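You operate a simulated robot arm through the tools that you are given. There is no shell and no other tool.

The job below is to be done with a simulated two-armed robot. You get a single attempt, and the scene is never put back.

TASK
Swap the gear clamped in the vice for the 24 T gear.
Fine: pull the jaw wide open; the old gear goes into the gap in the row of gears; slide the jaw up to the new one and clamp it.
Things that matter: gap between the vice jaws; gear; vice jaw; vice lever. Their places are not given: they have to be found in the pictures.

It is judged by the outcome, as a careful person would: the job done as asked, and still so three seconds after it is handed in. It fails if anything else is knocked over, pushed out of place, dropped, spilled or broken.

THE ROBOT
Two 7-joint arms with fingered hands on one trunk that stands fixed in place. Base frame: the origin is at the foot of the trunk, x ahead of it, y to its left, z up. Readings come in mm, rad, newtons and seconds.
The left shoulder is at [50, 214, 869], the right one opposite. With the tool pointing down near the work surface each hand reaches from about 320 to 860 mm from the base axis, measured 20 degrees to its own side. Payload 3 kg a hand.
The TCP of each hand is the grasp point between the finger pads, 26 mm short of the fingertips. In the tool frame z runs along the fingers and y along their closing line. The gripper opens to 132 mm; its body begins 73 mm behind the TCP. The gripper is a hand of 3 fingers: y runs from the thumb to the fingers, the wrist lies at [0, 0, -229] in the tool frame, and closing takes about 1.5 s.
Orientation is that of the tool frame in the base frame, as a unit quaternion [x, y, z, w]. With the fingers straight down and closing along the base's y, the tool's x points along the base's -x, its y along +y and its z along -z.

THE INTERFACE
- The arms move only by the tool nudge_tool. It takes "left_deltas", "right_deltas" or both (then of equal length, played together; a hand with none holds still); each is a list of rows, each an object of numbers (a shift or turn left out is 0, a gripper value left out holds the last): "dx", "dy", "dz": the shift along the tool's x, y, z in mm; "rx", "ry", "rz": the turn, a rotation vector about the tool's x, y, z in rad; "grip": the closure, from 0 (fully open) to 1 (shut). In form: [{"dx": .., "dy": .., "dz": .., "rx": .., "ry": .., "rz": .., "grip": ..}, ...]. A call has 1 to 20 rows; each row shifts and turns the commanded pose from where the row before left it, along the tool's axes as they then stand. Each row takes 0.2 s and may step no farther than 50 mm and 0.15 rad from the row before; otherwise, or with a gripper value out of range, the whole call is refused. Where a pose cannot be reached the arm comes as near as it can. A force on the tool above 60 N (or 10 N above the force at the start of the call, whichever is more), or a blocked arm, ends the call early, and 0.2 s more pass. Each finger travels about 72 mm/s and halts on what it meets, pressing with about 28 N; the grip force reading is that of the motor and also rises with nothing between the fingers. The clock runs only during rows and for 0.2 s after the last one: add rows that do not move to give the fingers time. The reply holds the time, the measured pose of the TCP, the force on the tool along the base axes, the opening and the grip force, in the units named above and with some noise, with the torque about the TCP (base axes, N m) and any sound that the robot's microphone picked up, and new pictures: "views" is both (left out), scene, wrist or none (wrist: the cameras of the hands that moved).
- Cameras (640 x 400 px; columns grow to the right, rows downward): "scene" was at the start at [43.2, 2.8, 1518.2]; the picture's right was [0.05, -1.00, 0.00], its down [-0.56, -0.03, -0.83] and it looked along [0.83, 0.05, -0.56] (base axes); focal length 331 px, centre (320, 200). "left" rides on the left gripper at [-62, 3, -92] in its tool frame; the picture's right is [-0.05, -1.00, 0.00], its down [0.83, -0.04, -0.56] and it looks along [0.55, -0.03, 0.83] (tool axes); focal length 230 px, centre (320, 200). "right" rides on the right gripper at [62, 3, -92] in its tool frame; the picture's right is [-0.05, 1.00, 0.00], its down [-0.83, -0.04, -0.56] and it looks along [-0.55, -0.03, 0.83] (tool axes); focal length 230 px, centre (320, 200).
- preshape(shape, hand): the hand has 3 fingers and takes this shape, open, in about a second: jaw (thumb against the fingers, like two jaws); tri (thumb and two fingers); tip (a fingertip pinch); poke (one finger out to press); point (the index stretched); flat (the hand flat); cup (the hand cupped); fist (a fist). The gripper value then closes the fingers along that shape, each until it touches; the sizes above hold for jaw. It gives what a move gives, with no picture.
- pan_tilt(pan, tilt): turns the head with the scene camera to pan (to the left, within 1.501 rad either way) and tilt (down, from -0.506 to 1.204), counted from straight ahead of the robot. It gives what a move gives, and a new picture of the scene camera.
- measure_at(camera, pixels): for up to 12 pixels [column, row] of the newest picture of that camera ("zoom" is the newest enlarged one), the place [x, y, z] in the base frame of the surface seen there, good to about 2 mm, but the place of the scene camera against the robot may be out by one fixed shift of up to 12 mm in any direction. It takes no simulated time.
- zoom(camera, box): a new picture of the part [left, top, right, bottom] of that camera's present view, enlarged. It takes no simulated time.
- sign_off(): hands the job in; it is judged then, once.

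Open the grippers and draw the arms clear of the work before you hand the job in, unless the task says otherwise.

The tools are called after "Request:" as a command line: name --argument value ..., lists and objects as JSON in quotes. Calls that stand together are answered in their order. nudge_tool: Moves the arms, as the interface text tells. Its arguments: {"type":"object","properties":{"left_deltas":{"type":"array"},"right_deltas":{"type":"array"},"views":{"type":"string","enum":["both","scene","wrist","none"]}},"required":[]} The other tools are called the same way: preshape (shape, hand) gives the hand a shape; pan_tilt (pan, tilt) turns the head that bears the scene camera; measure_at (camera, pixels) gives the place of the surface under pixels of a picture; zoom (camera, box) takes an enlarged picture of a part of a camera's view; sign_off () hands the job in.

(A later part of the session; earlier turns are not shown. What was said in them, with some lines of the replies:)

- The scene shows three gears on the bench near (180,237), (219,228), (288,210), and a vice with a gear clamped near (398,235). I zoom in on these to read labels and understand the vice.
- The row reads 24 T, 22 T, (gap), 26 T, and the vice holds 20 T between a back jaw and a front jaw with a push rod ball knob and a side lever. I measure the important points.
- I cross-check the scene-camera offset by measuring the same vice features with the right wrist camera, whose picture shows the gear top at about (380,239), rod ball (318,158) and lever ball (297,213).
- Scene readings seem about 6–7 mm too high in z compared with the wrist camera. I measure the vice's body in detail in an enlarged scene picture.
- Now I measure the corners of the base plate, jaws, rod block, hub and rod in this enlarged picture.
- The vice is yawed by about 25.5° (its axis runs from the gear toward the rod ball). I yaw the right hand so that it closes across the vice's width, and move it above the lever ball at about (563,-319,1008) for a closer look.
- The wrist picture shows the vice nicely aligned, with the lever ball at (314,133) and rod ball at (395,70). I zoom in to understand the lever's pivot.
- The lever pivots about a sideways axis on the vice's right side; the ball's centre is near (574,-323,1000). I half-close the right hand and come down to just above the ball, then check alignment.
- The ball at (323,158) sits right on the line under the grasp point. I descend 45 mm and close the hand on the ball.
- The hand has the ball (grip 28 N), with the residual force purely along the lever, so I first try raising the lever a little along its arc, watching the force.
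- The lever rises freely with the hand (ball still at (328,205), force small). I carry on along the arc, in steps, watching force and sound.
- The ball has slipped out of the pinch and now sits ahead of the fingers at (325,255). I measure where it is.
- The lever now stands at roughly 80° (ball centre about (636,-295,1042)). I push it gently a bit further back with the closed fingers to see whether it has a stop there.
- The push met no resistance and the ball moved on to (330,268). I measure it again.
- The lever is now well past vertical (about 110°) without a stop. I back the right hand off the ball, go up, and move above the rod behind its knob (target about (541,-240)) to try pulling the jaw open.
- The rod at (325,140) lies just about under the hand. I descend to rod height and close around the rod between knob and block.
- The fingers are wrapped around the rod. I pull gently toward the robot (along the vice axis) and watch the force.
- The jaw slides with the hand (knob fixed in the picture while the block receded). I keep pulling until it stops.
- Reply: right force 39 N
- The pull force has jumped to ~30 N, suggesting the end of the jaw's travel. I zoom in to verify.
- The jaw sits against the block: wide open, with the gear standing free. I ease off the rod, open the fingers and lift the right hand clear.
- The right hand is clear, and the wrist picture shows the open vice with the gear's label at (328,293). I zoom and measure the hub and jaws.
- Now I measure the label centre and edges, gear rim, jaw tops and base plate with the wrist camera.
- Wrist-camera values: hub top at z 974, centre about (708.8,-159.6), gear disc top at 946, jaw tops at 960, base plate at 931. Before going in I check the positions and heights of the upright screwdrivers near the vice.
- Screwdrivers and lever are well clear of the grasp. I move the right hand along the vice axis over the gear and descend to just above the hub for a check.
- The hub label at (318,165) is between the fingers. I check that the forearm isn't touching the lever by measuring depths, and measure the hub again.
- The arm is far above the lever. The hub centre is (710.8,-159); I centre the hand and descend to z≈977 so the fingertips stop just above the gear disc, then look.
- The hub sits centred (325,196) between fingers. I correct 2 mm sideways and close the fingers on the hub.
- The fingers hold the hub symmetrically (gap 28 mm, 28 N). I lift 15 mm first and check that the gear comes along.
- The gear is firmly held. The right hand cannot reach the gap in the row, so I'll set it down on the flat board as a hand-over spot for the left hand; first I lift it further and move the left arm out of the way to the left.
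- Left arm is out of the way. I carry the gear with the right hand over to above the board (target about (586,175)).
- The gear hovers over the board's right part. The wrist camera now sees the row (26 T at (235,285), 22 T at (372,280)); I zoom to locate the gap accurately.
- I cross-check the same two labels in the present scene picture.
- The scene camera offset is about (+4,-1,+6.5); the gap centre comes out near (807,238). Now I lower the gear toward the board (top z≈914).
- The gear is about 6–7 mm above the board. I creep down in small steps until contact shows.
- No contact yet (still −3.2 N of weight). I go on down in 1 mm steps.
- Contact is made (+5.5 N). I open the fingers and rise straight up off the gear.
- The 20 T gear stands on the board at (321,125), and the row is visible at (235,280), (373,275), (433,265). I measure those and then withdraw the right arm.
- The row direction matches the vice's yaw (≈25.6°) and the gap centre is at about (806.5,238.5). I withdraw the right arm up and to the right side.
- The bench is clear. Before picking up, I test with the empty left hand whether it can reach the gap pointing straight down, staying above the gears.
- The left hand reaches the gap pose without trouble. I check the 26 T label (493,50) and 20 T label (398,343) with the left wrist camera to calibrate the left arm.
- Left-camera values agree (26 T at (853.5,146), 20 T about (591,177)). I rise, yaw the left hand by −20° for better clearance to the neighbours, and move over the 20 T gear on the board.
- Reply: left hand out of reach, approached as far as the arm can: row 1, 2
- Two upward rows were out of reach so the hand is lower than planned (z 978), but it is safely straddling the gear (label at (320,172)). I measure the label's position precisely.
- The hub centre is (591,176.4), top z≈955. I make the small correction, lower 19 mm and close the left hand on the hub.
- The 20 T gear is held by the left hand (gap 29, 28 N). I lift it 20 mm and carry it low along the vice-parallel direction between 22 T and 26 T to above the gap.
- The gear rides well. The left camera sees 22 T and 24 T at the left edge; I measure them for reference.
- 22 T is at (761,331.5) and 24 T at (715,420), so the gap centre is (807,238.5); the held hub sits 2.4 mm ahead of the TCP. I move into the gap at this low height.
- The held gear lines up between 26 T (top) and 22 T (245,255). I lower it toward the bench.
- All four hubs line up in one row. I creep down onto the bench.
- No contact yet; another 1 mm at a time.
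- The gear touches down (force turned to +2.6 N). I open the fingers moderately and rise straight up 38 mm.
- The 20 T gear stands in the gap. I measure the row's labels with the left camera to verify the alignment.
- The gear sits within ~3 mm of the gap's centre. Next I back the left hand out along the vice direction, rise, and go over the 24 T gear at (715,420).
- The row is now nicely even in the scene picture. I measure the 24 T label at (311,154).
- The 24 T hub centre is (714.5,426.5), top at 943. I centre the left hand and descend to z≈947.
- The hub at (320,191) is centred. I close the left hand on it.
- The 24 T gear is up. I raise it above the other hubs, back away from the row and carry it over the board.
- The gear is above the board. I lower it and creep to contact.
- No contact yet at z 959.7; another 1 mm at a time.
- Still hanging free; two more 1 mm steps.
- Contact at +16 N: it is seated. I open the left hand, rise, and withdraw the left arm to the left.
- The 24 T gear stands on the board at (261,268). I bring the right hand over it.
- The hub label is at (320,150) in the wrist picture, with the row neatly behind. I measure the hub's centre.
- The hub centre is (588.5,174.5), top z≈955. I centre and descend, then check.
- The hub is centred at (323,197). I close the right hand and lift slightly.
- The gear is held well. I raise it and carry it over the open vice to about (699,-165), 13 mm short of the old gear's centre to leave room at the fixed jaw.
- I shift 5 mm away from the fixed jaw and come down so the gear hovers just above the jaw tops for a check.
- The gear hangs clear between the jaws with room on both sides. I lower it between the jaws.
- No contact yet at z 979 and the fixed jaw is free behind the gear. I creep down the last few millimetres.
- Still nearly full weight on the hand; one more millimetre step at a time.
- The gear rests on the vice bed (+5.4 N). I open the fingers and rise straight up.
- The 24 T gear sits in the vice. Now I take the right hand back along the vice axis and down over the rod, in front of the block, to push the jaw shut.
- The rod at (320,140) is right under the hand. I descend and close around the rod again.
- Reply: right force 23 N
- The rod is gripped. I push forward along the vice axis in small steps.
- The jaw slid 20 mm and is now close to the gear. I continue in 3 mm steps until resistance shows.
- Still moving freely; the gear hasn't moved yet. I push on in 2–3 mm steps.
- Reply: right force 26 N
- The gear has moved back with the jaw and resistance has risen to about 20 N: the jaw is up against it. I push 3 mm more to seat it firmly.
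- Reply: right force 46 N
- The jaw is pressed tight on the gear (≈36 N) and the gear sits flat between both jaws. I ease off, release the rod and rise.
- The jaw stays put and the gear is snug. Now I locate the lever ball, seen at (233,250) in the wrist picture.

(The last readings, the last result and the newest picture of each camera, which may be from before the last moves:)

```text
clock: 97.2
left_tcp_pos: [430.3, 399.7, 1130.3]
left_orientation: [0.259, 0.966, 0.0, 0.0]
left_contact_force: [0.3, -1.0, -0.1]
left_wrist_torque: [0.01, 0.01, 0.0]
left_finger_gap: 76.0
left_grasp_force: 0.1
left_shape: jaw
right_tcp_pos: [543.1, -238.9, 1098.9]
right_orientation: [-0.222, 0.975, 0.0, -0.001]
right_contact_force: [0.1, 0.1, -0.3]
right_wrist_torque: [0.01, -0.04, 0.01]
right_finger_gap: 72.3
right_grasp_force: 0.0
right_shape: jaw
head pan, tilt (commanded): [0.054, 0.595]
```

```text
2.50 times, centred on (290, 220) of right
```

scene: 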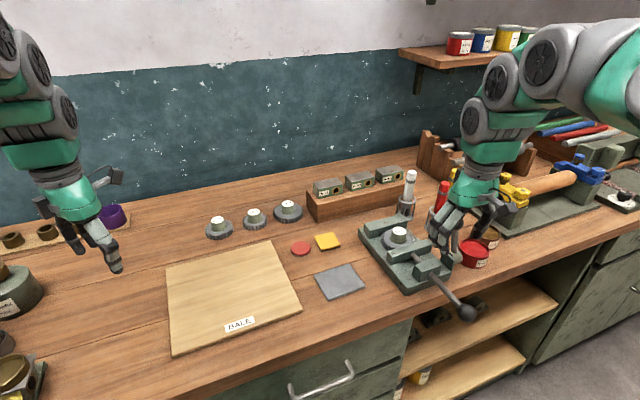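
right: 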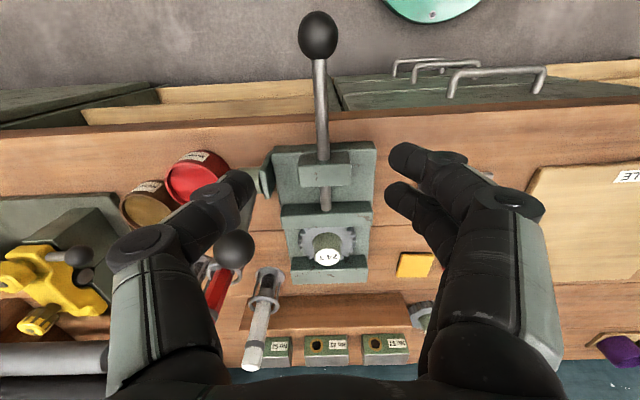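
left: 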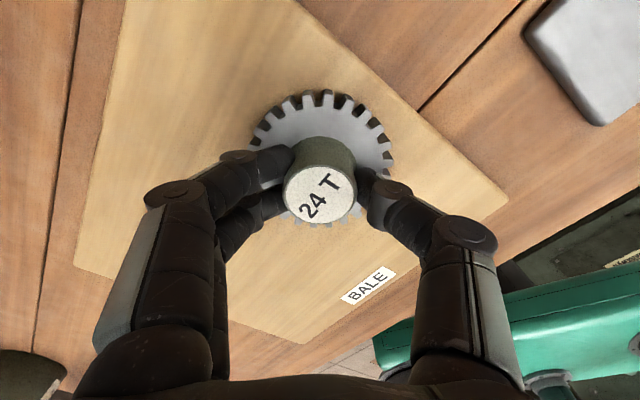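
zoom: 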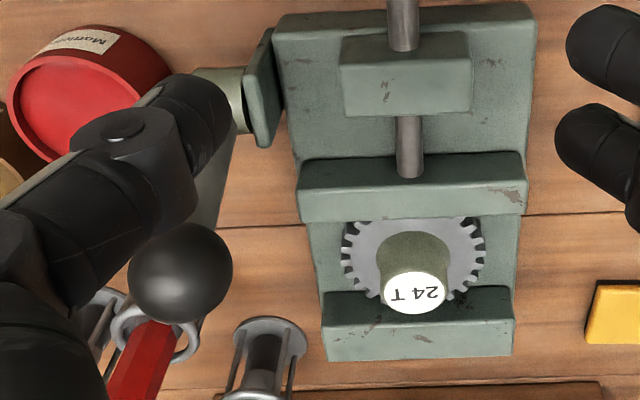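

The ball centre is at about (664.5,-280,1036), lever tilted ~22° back. I close the right hand and bring it behind the ball (far side), to hook it and pull it toward the robot.

Request:
nudge_tool --right_deltas '[{"dz": -20, "grip": 0.8}, {"grip": 1.0}, {"dx": -36.4, "dy": -22.3}, {"dx": -36.4, "dy": -22.3}, {"dx": -36.4, "dy": -22.3}, {"dx": -36.4, "dy": -22.3}, {"dz": 25}, {}, {}]' --views "both"

Request:
zoom --camera "scene" --box '[390, 160, 510, 270]'

```text
clock: 99.2
left_tcp_pos: [430.1, 399.8, 1131.6]
left_orientation: [0.259, 0.966, 0.0, 0.001]
left_contact_force: [0.6, -0.5, -1.3]
left_wrist_torque: [-0.03, 0.01, 0.01]
left_finger_gap: 76.3
left_grasp_force: 0.1
left_shape: jaw
right_tcp_pos: [714.0, -256.8, 1095.5]
right_orientation: [-0.222, 0.975, 0.001, 0.0]
right_contact_force: [0.6, 0.3, -0.5]
right_wrist_torque: [-0.01, -0.02, 0.01]
right_finger_gap: 0.1
right_grasp_force: 28.1
right_shape: jaw
head pan, tilt (commanded): [0.054, 0.595]
```

scene: 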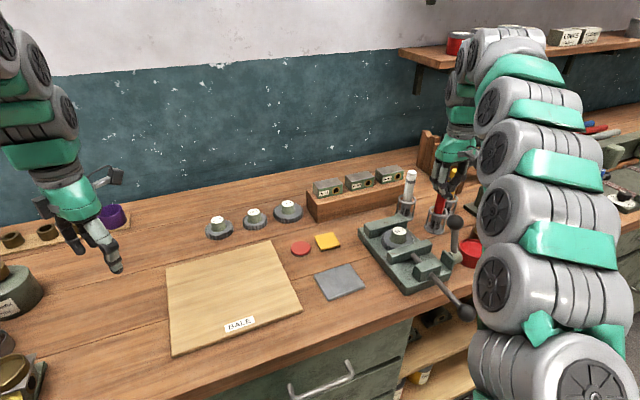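
right: 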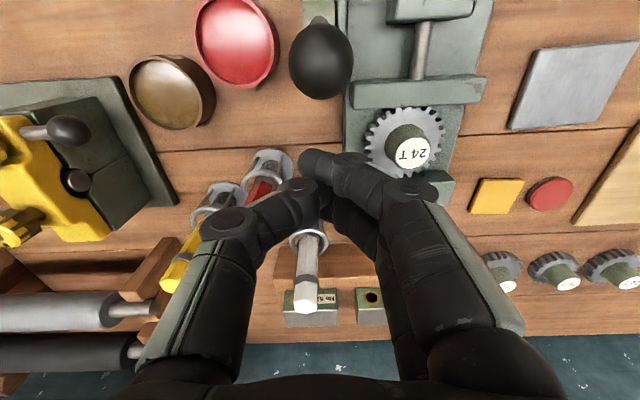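

```text
3.64 times, centred on (450, 215) of scene
```

zoom: 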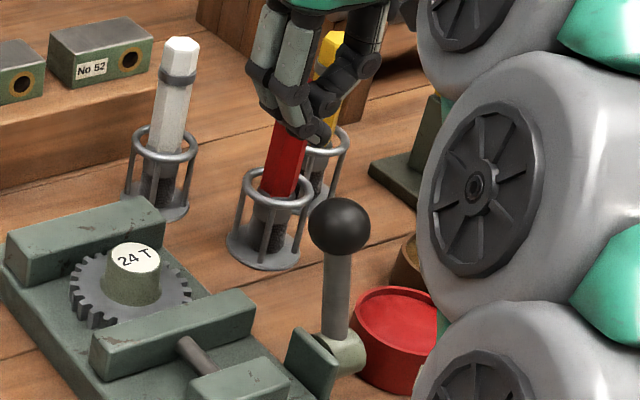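

The closed hand hovers behind the ball (ball at (320,58), fingers at (340,190)). I descend 60 mm behind the ball, with a small extra back-off.

Request:
nudge_tool --right_deltas '[{"dx": -3}, {"dz": 15}, {"dz": 15}, {"dz": 15}, {"dz": 15}, {}]' --views "both"

Request:
zoom --camera "scene" --box '[390, 160, 510, 270]'

```text
clock: 100.6
left_tcp_pos: [429.6, 399.8, 1132.1]
left_orientation: [0.259, 0.966, 0.0, -0.001]
left_contact_force: [-0.5, 0.0, -0.1]
left_wrist_torque: [-0.03, 0.01, -0.04]
left_finger_gap: 75.9
left_grasp_force: 0.1
left_shape: jaw
right_tcp_pos: [715.8, -255.6, 1033.7]
right_orientation: [-0.222, 0.975, 0.0, 0.0]
right_contact_force: [-0.6, 0.1, 0.6]
right_wrist_torque: [-0.01, -0.02, 0.0]
right_finger_gap: 0.0
right_grasp_force: 27.9
right_shape: jaw
head pan, tilt (commanded): [0.054, 0.595]
```

scene: 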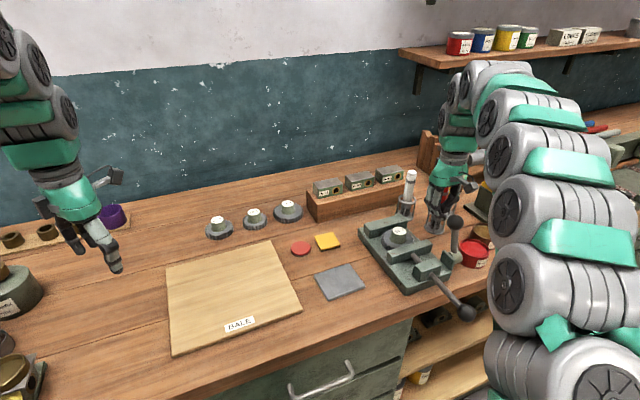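
right: 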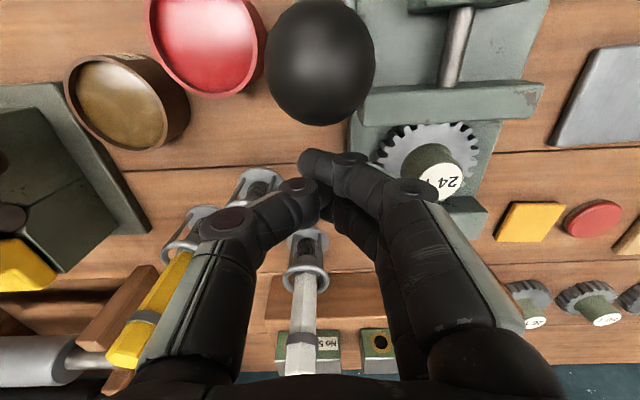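

```text
3.64 times, centred on (450, 215) of scene
```

zoom: 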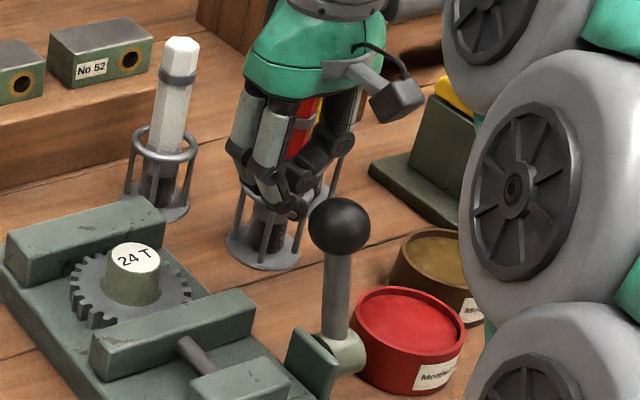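

Before pulling I check the distance between the thumb and the red screwdriver behind it by measuring several points.

Request:
measure_at --camera "right" --pixels '[[225, 225], [270, 215], [195, 290], [310, 160], [345, 165], [255, 180], [185, 225], [200, 345], [320, 60], [320, 118]]'

Request:
measure_at --camera "scene" --pixels '[[447, 187], [448, 195], [437, 232], [427, 220], [440, 222], [445, 213]]'

```text
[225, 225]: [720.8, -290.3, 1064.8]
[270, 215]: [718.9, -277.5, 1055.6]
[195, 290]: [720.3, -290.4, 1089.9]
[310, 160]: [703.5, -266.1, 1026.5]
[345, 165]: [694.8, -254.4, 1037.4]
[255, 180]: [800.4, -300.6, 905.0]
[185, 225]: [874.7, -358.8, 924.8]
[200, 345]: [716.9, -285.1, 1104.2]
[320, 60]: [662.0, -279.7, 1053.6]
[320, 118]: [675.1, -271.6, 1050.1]
```

```text
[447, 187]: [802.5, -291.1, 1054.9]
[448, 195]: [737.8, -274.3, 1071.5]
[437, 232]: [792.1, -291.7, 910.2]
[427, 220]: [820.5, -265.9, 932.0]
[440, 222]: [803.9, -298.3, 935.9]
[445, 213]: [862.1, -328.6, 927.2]
```

The thumb is ~55 mm clear of the red screwdriver. I now pull toward the robot, hooking the ball from behind.

Request:
nudge_tool --right_deltas '[{"dx": 8}, {"dx": 8}, {"dx": 8}, {"dx": 8}, {"dx": 8}, {}]' --views "both"

Request:
zoom --camera "scene" --box '[390, 160, 510, 270]'

```text
clock: 102.0
left_tcp_pos: [429.0, 398.2, 1131.4]
left_orientation: [0.259, 0.966, 0.0, 0.0]
left_contact_force: [0.1, -0.3, 0.1]
left_wrist_torque: [-0.03, -0.02, -0.01]
left_finger_gap: 75.9
left_grasp_force: 0.2
left_shape: jaw
right_tcp_pos: [679.7, -272.5, 1035.0]
right_orientation: [-0.221, 0.975, -0.001, 0.0]
right_contact_force: [0.1, 0.8, 0.9]
right_wrist_torque: [-0.03, -0.01, 0.0]
right_finger_gap: 0.1
right_grasp_force: 28.1
right_shape: jaw
head pan, tilt (commanded): [0.054, 0.595]
```

scene: 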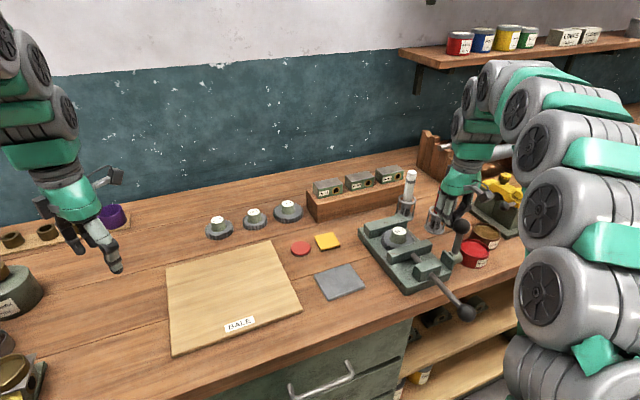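
right: 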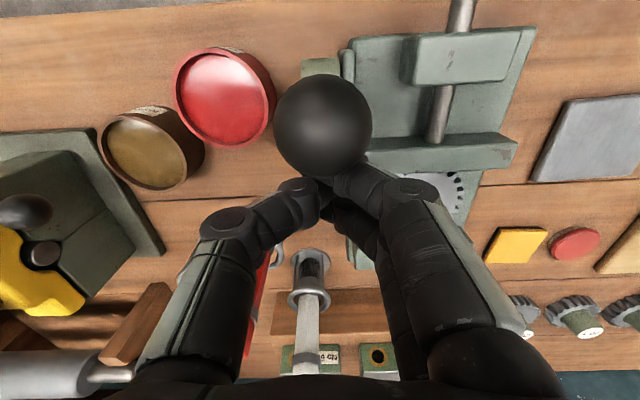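

```text
3.64 times, centred on (450, 215) of scene
```

zoom: 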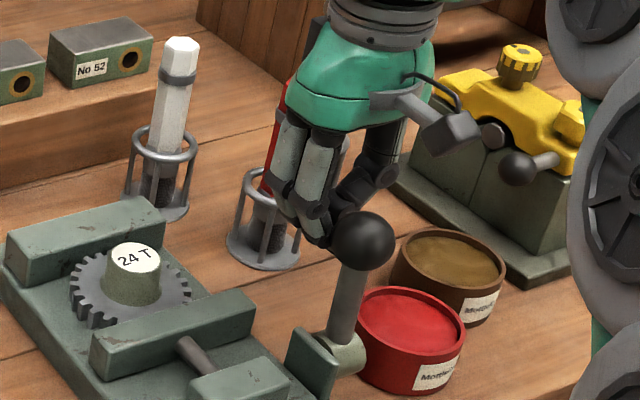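

The ball is moving with the hand and the lever now tilts toward the robot. I continue pulling.

Request:
nudge_tool --right_deltas '[{"dx": 8}, {"dx": 8}, {"dx": 8, "dz": 2}, {"dx": 8, "dz": 2}, {"dx": 6, "dz": 3}, {}]' --views "both"

Request:
zoom --camera "scene" --box '[390, 180, 510, 290]'

```text
clock: 103.4
left_tcp_pos: [429.8, 399.4, 1131.4]
left_orientation: [0.259, 0.966, -0.001, 0.0]
left_contact_force: [0.3, -0.4, 0.5]
left_wrist_torque: [-0.01, 0.01, -0.01]
left_finger_gap: 76.2
left_grasp_force: 0.1
left_shape: jaw
right_tcp_pos: [645.9, -289.8, 1026.2]
right_orientation: [-0.222, 0.975, 0.0, 0.001]
right_contact_force: [-0.2, 0.1, 0.6]
right_wrist_torque: [0.0, 0.0, 0.02]
right_finger_gap: 0.2
right_grasp_force: 28.6
right_shape: jaw
head pan, tilt (commanded): [0.054, 0.595]
```

scene: 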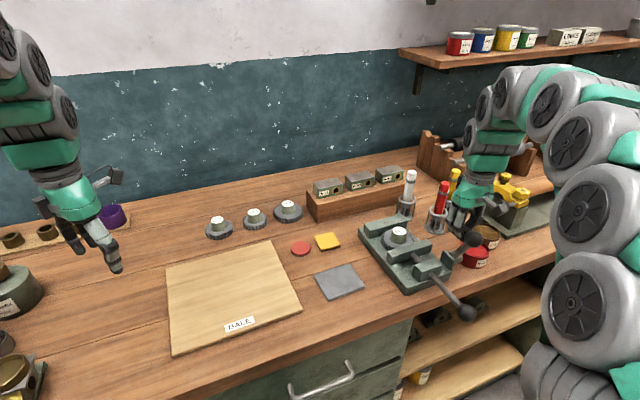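
right: 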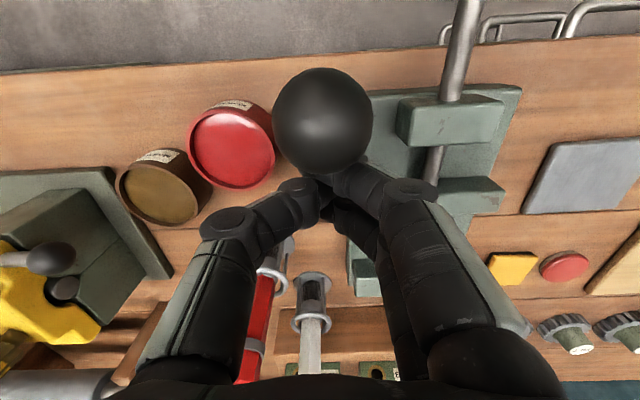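

```text
3.64 times, centred on (450, 235) of scene
```

zoom: 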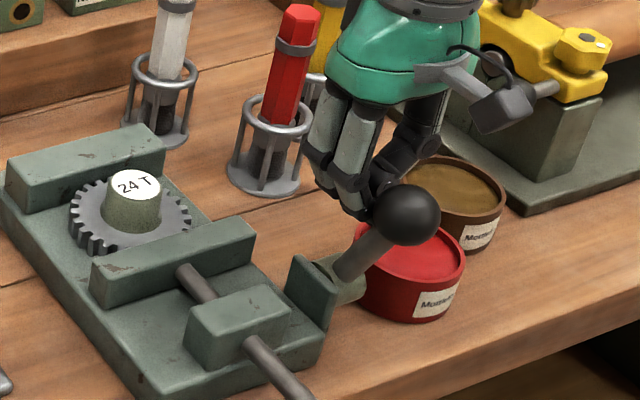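

The lever is at about 55° and still moving freely; jaw and gear unchanged. I keep going forward and down along its arc.

Request:
nudge_tool --right_deltas '[{"dx": 6, "dz": 4}, {"dx": 5, "dz": 5}, {"dx": 5, "dz": 5}, {}]' --views "both"

Request:
zoom --camera "scene" --box '[390, 180, 510, 290]'

```text
clock: 104.4
left_tcp_pos: [430.1, 400.4, 1131.6]
left_orientation: [0.259, 0.966, 0.0, 0.0]
left_contact_force: [0.2, -0.1, -0.1]
left_wrist_torque: [0.0, 0.0, 0.01]
left_finger_gap: 76.1
left_grasp_force: 0.0
left_shape: jaw
right_tcp_pos: [630.8, -296.2, 1013.1]
right_orientation: [-0.222, 0.975, 0.0, 0.0]
right_contact_force: [0.1, -1.0, -0.6]
right_wrist_torque: [0.0, -0.01, -0.01]
right_finger_gap: 0.2
right_grasp_force: 27.5
right_shape: jaw
head pan, tilt (commanded): [0.054, 0.595]
```

scene: 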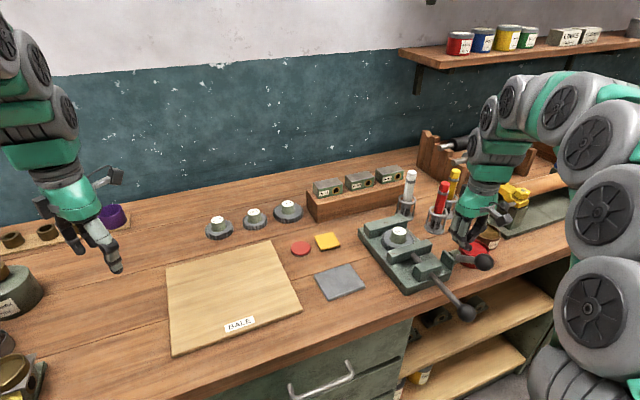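
right: 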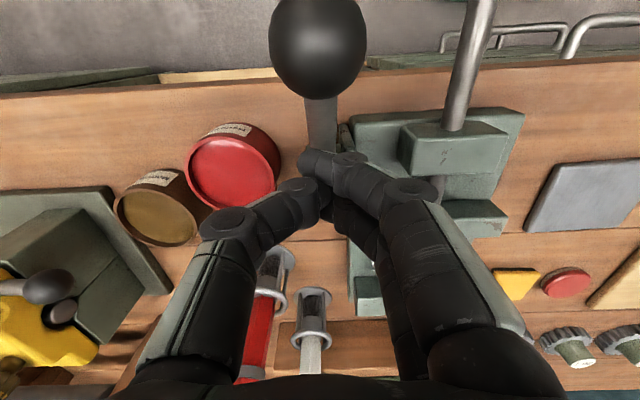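

```text
3.64 times, centred on (450, 235) of scene
```

zoom: 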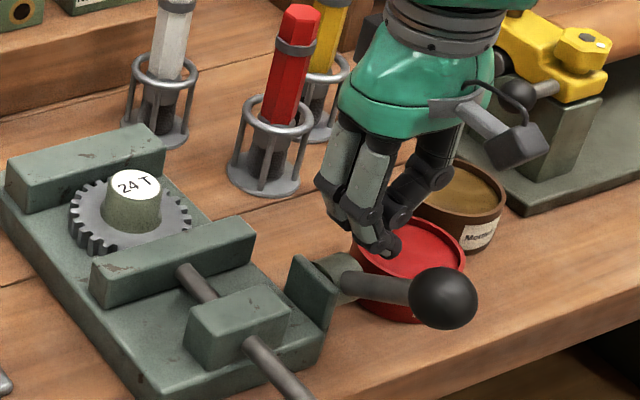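

The lever dropped to exactly where it was originally when clamped (ball at (484,262) in the scene, same as at the start). I verify it by measuring, then press gently on top of the ball to be sure it's fully down.

Request:
measure_at --camera "scene" --pixels '[[484, 262], [399, 232], [410, 255], [425, 248]]'

Request:
nudge_tool --right_deltas '[{"dz": -26}, {"dz": -26}, {"dx": 31}, {"dx": 31}, {}]' --views "both"

```text
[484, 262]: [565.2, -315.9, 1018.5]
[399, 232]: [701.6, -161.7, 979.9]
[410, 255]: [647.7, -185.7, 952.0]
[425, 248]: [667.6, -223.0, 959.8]
```

```text
clock: 105.6
left_tcp_pos: [430.0, 400.2, 1132.0]
left_orientation: [0.259, 0.966, 0.0, 0.0]
left_contact_force: [-0.3, 0.0, 0.1]
left_wrist_torque: [0.0, 0.01, 0.0]
left_finger_gap: 76.2
left_grasp_force: 0.1
left_shape: jaw
right_tcp_pos: [577.1, -323.3, 1064.6]
right_orientation: [-0.222, 0.975, 0.0, 0.0]
right_contact_force: [-0.1, -0.2, -0.4]
right_wrist_torque: [0.0, 0.01, -0.02]
right_finger_gap: 0.0
right_grasp_force: 28.1
right_shape: jaw
head pan, tilt (commanded): [0.054, 0.595]
```

scene: 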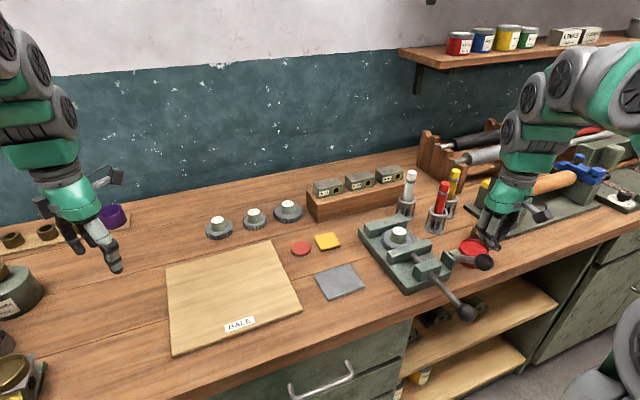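
right: 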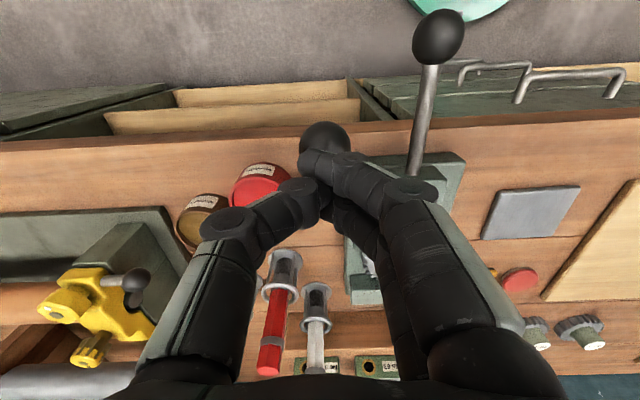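

The ball position (565,-316,1018.5) matches the start's clamped one (566.6,-314.7,1019.3). I come down gently on the ball to check that it resists.

Request:
nudge_tool --right_deltas '[{"dz": 8}, {"dz": 5}, {"dz": 3}, {"dz": 2}, {"dz": 2}, {}]' --views "wrist"

```text
clock: 107.0
left_tcp_pos: [429.9, 399.6, 1132.2]
left_orientation: [0.259, 0.966, 0.0, 0.0]
left_contact_force: [-0.2, -0.1, -0.6]
left_wrist_torque: [-0.03, -0.03, 0.0]
left_finger_gap: 75.9
left_grasp_force: 0.1
left_shape: jaw
right_tcp_pos: [574.8, -323.1, 1044.6]
right_orientation: [-0.222, 0.975, 0.0, 0.001]
right_contact_force: [0.2, -0.2, 0.5]
right_wrist_torque: [0.02, -0.02, 0.0]
right_finger_gap: 0.2
right_grasp_force: 27.9
right_shape: jaw
head pan, tilt (commanded): [0.054, 0.595]
```

right: 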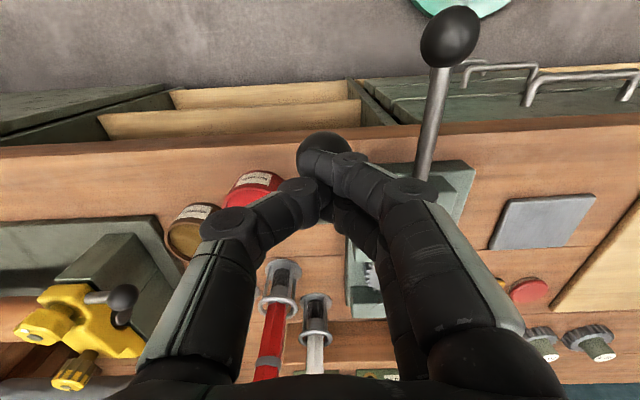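

No contact yet; I continue in 2 mm steps.

Request:
nudge_tool --right_deltas '[{"dz": 2}, {"dz": 2}, {"dz": 2}, {"dz": 2}, {}]' --views "wrist"

```text
clock: 108.2
left_tcp_pos: [431.0, 399.7, 1131.0]
left_orientation: [0.26, 0.966, 0.0, -0.001]
left_contact_force: [0.1, 0.2, -0.5]
left_wrist_torque: [0.01, 0.0, -0.02]
left_finger_gap: 75.9
left_grasp_force: 0.0
left_shape: jaw
right_tcp_pos: [574.5, -322.4, 1036.0]
right_orientation: [-0.222, 0.975, 0.001, -0.001]
right_contact_force: [-1.3, 4.1, 3.9]
right_wrist_torque: [0.1, 0.06, 0.04]
right_finger_gap: 0.0
right_grasp_force: 27.8
right_shape: jaw
head pan, tilt (commanded): [0.054, 0.595]
```

right: 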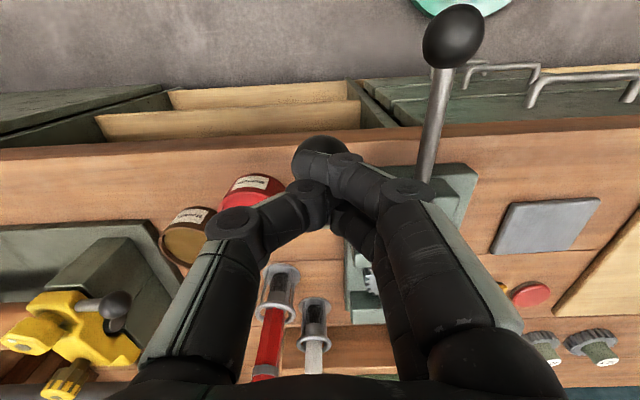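

Light contact now (≈4 N up). I press a little more to confirm the lever stands firm.

Request:
nudge_tool --right_deltas '[{"dz": 1.5}, {"dz": 1.5}, {"dz": 1.5}, {}]' --views "both"

Request:
measure_at --camera "scene" --pixels '[[484, 263], [488, 262], [484, 267]]'

Request:
zoom --camera "scene" --box '[360, 200, 520, 320]'

```text
clock: 109.2
left_tcp_pos: [430.8, 399.5, 1131.2]
left_orientation: [0.259, 0.966, 0.0, 0.0]
left_contact_force: [-0.3, -0.3, -0.7]
left_wrist_torque: [0.01, 0.02, 0.0]
left_finger_gap: 75.9
left_grasp_force: 0.1
left_shape: jaw
right_tcp_pos: [576.6, -322.4, 1033.9]
right_orientation: [-0.222, 0.975, 0.0, 0.001]
right_contact_force: [-1.8, 2.8, 26.7]
right_wrist_torque: [0.17, 0.06, 0.01]
right_finger_gap: 0.3
right_grasp_force: 28.0
right_shape: jaw
head pan, tilt (commanded): [0.054, 0.595]
```

scene: 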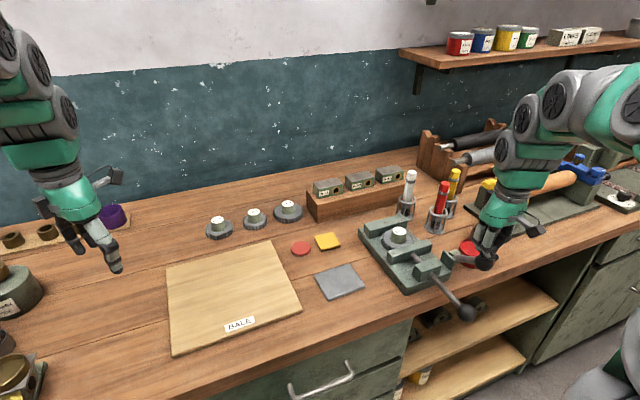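
right: 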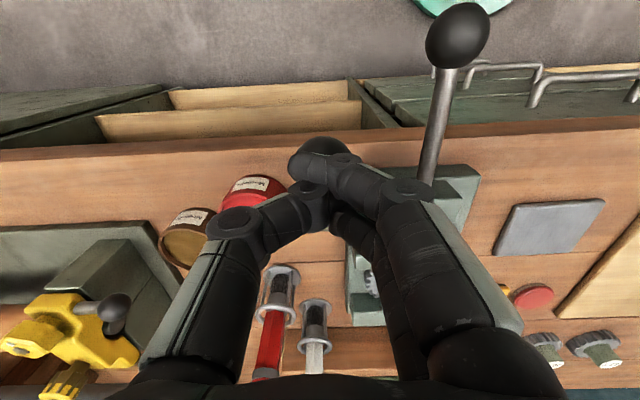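

```text
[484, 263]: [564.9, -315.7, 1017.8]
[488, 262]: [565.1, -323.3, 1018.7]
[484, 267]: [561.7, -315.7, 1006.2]
```

```text
3.33 times, centred on (440, 260) of scene
```

zoom: 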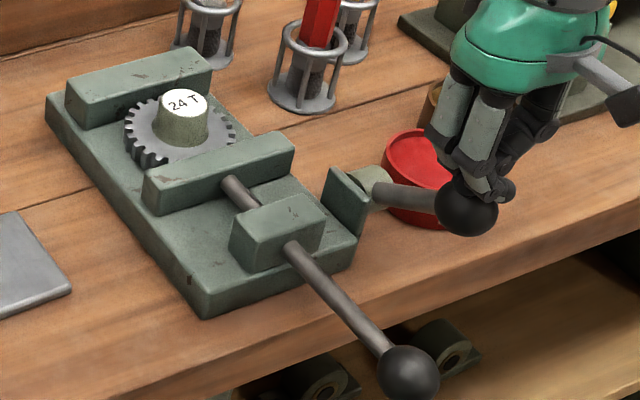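

The lever takes 27 N without moving, so it is at its clamped stop. I lift off, open the hand, and take a closer look at the jaws from above.

Request:
nudge_tool --right_deltas '[{"dz": -10}, {"dz": -25}, {"dz": -35}, {"dz": -20, "grip": 0.3}, {"dx": -30, "dy": 30}, {"dx": -30, "dy": 30}, {"dx": -20, "dy": 28}, {}, {}]' --views "both"

Request:
zoom --camera "right" --box '[240, 130, 400, 270]'

Request:
zoom --camera "scene" --box '[360, 210, 440, 270]'

```text
clock: 111.2
left_tcp_pos: [431.2, 399.7, 1131.9]
left_orientation: [0.259, 0.966, 0.0, 0.001]
left_contact_force: [-0.1, 0.9, -0.2]
left_wrist_torque: [-0.01, 0.03, 0.03]
left_finger_gap: 75.9
left_grasp_force: 0.1
left_shape: jaw
right_tcp_pos: [609.9, -206.3, 1124.8]
right_orientation: [-0.221, 0.975, -0.001, 0.0]
right_contact_force: [-0.5, -0.3, 0.4]
right_wrist_torque: [-0.02, -0.01, 0.01]
right_finger_gap: 92.1
right_grasp_force: 0.0
right_shape: jaw
head pan, tilt (commanded): [0.054, 0.595]
```

scene: 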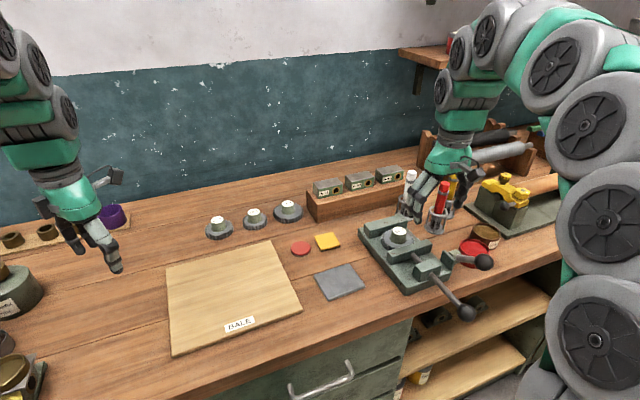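
right: 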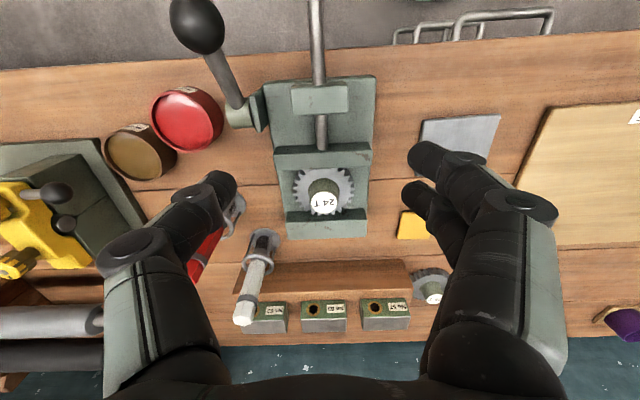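

```text
2.86 times, centred on (320, 200) of right
```

zoom: 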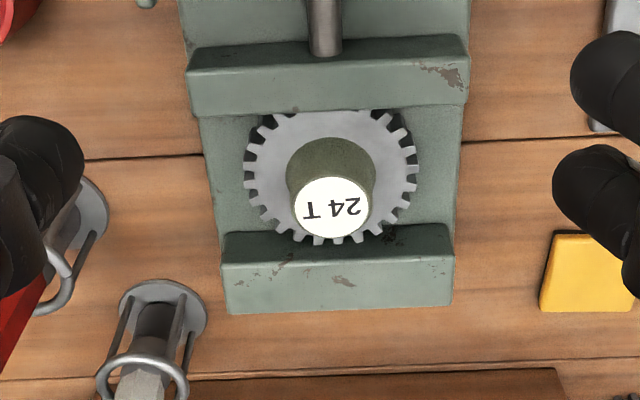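

```text
6.67 times, centred on (400, 240) of scene
```

zoom: 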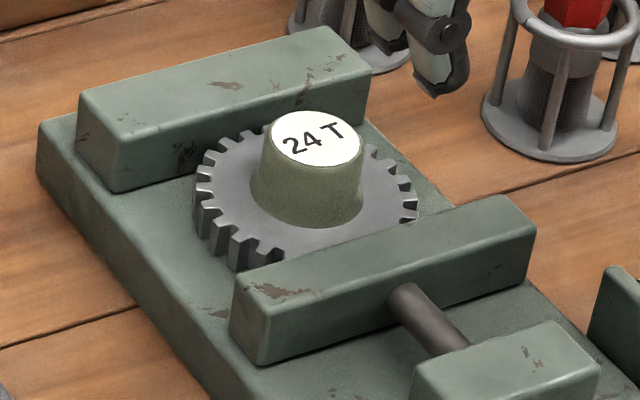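

The gear looks snug. To verify the moving jaw really touches the gear, I move the wrist camera directly over the jaw-gear contact and look straight down.

Request:
nudge_tool --right_deltas '[{"dx": -31}, {"dx": -31}, {"dx": -31}, {"dx": -32}, {"dz": 30}, {"dz": 30}, {}]' --views "both"

Request:
zoom --camera "right" --box '[240, 0, 400, 140]'

```text
clock: 112.8
left_tcp_pos: [431.3, 399.5, 1132.2]
left_orientation: [0.259, 0.966, -0.001, -0.001]
left_contact_force: [0.5, -0.5, 0.2]
left_wrist_torque: [0.0, 0.0, 0.01]
left_finger_gap: 76.2
left_grasp_force: 0.1
left_shape: jaw
right_tcp_pos: [721.4, -154.6, 1062.4]
right_orientation: [-0.222, 0.975, 0.0, 0.0]
right_contact_force: [0.3, -0.5, 0.1]
right_wrist_torque: [-0.03, -0.03, 0.0]
right_finger_gap: 92.2
right_grasp_force: 0.2
right_shape: jaw
head pan, tilt (commanded): [0.054, 0.595]
```

scene: 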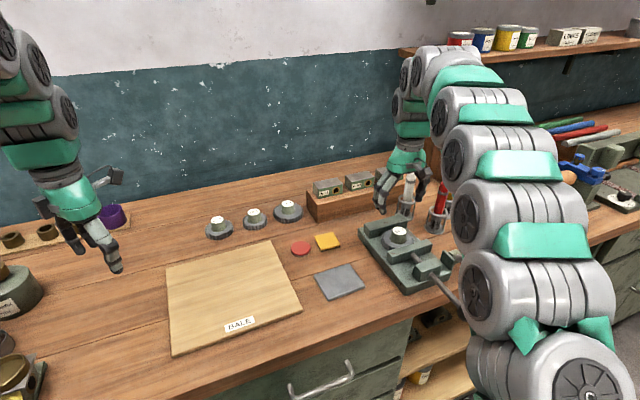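
right: 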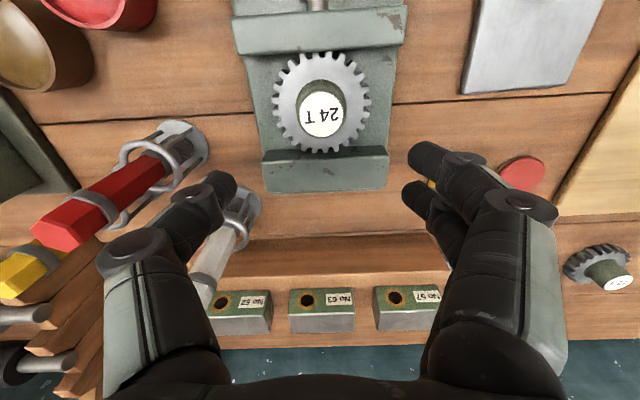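

```text
2.86 times, centred on (320, 70) of right
```

zoom: 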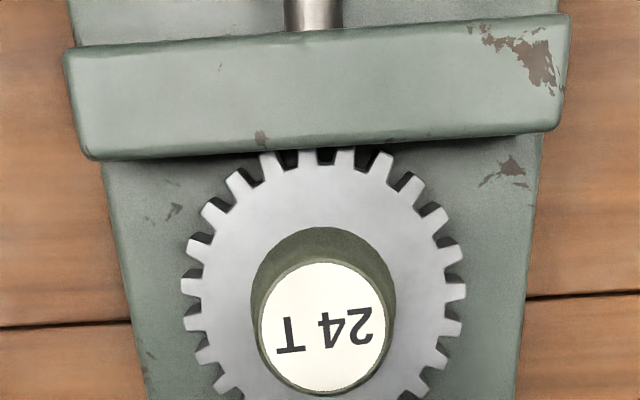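

The teeth meet the moving jaw's edge with no visible gap. I check the fixed-jaw side as well.

Request:
zoom --camera "right" --box '[250, 90, 400, 200]'

Request:
measure_at --camera "right" --pixels '[[320, 115], [320, 55], [302, 57], [340, 57], [320, 40], [250, 48], [390, 43], [275, 153], [380, 150]]'

```text
3.64 times, centred on (325, 145) of right
```

zoom: 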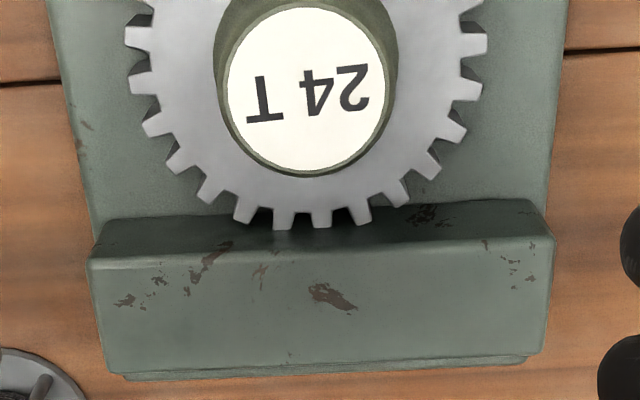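

```text
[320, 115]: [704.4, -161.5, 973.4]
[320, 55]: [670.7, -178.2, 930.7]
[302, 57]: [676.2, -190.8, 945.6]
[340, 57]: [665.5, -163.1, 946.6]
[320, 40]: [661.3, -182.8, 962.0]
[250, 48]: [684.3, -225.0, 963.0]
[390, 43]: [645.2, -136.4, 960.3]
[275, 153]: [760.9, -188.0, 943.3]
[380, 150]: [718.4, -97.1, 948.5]
```

Both sides touch the gear: teeth against the fixed jaw's face and the moving jaw. I now withdraw the right arm, open both hands, and take a final look.

Request:
nudge_tool --right_deltas '[{"dz": -30}, {"dz": -30}, {"dx": 40}, {"dx": 40}, {"dx": 40}, {"dx": 40}, {"dx": 40}, {"dx": 30, "dz": -20}, {"dz": -30, "grip": 0.0}, {"dz": -30}, {}, {}]' --left_deltas '[{"dz": -15}, {"dz": -15}, {"dz": -15}, {"dz": -15}, {"dz": -15}, {"dz": -15}, {"dz": -15}, {"grip": 0.0}, {}, {}, {}, {}]' --views "both"

Request:
zoom --camera "scene" --box '[340, 160, 520, 320]'

Request:
zoom --camera "scene" --box '[150, 180, 350, 340]'

```text
clock: 115.4
left_tcp_pos: [428.6, 400.8, 1238.5]
left_orientation: [0.258, 0.966, 0.0, 0.0]
left_contact_force: [0.2, -0.1, -0.1]
left_wrist_torque: [-0.06, 0.02, 0.0]
left_finger_gap: 131.9
left_grasp_force: 0.0
left_shape: jaw
right_tcp_pos: [512.8, -254.7, 1200.8]
right_orientation: [-0.222, 0.975, 0.001, 0.0]
right_contact_force: [-0.8, -0.3, -0.1]
right_wrist_torque: [0.04, 0.03, 0.01]
right_finger_gap: 131.7
right_grasp_force: 0.1
right_shape: jaw
head pan, tilt (commanded): [0.054, 0.595]
```

scene: 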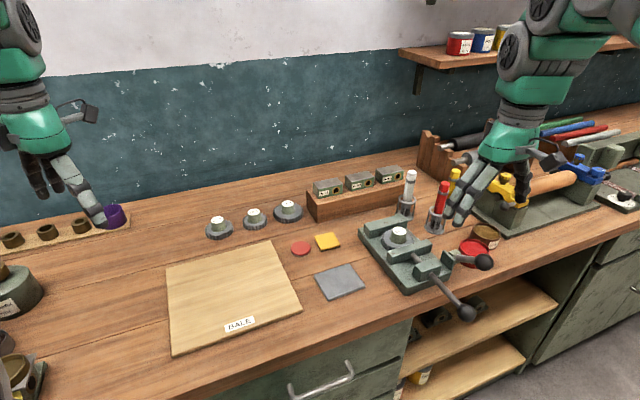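
right: 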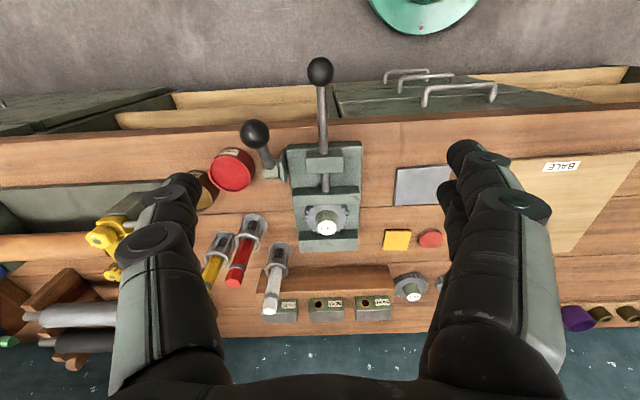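
left: 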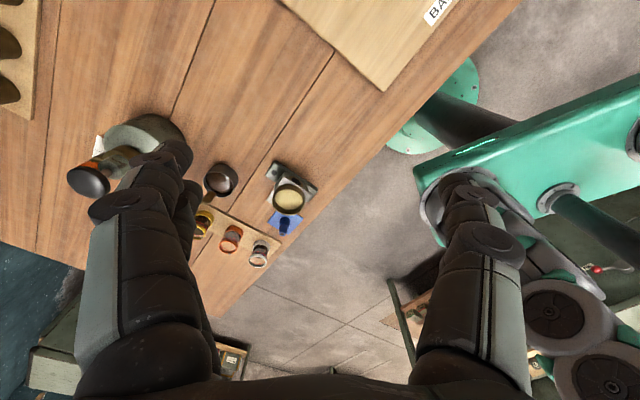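

```text
2.50 times, centred on (430, 240) of scene
```

zoom: 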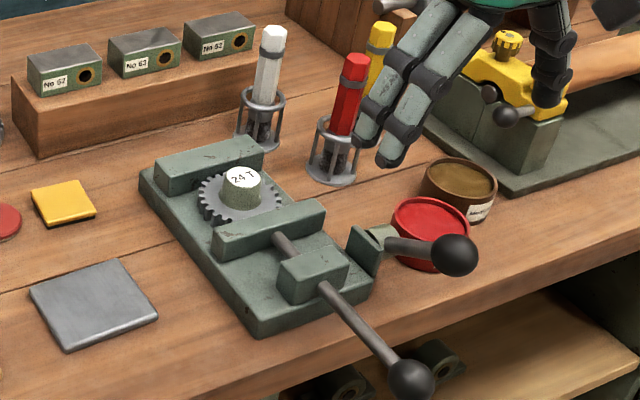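

```text
2.50 times, centred on (250, 260) of scene
```

zoom: 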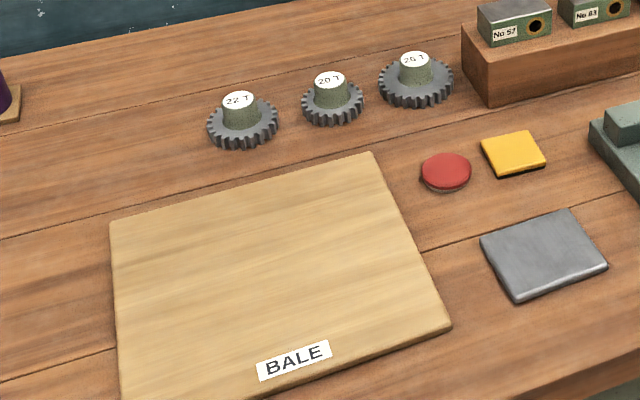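

The final pictures show the 24 T gear clamped between the jaws with the lever in its clamped position, and the 20 T gear in line between 22 T and 26 T. Everything else is in its place, and both hands are open and clear, so I hand the job in.

Request:
sign_off

```text
The job is handed in.
```

The 24 T gear is now in the vice and the old 20 T gear stands in the gap in the row. I have handed the job in; no verdict has come back yet.

- **Vice:** I pulled the jaw wide open to its stop, set the 24 T gear on the bed and slid the jaw up until it met the gear. In the wrist pictures the gear touches both jaws. The lever is back where it started and held a 27 N downward push without moving. I did not tug on the jaw afterwards to test the clamp.
- **Old gear:** the 20 T gear sits between the 22 T and 26 T gears, within about 3 mm of the middle of the gap.
- **Hand-over on the board:** neither gear could be moved by one hand alone, so each was set down for a moment on the board marked BALE. The board is clear again.
- **Surroundings:** nothing else looks moved or knocked over in the last pictures. Both hands are open and clear of the work.
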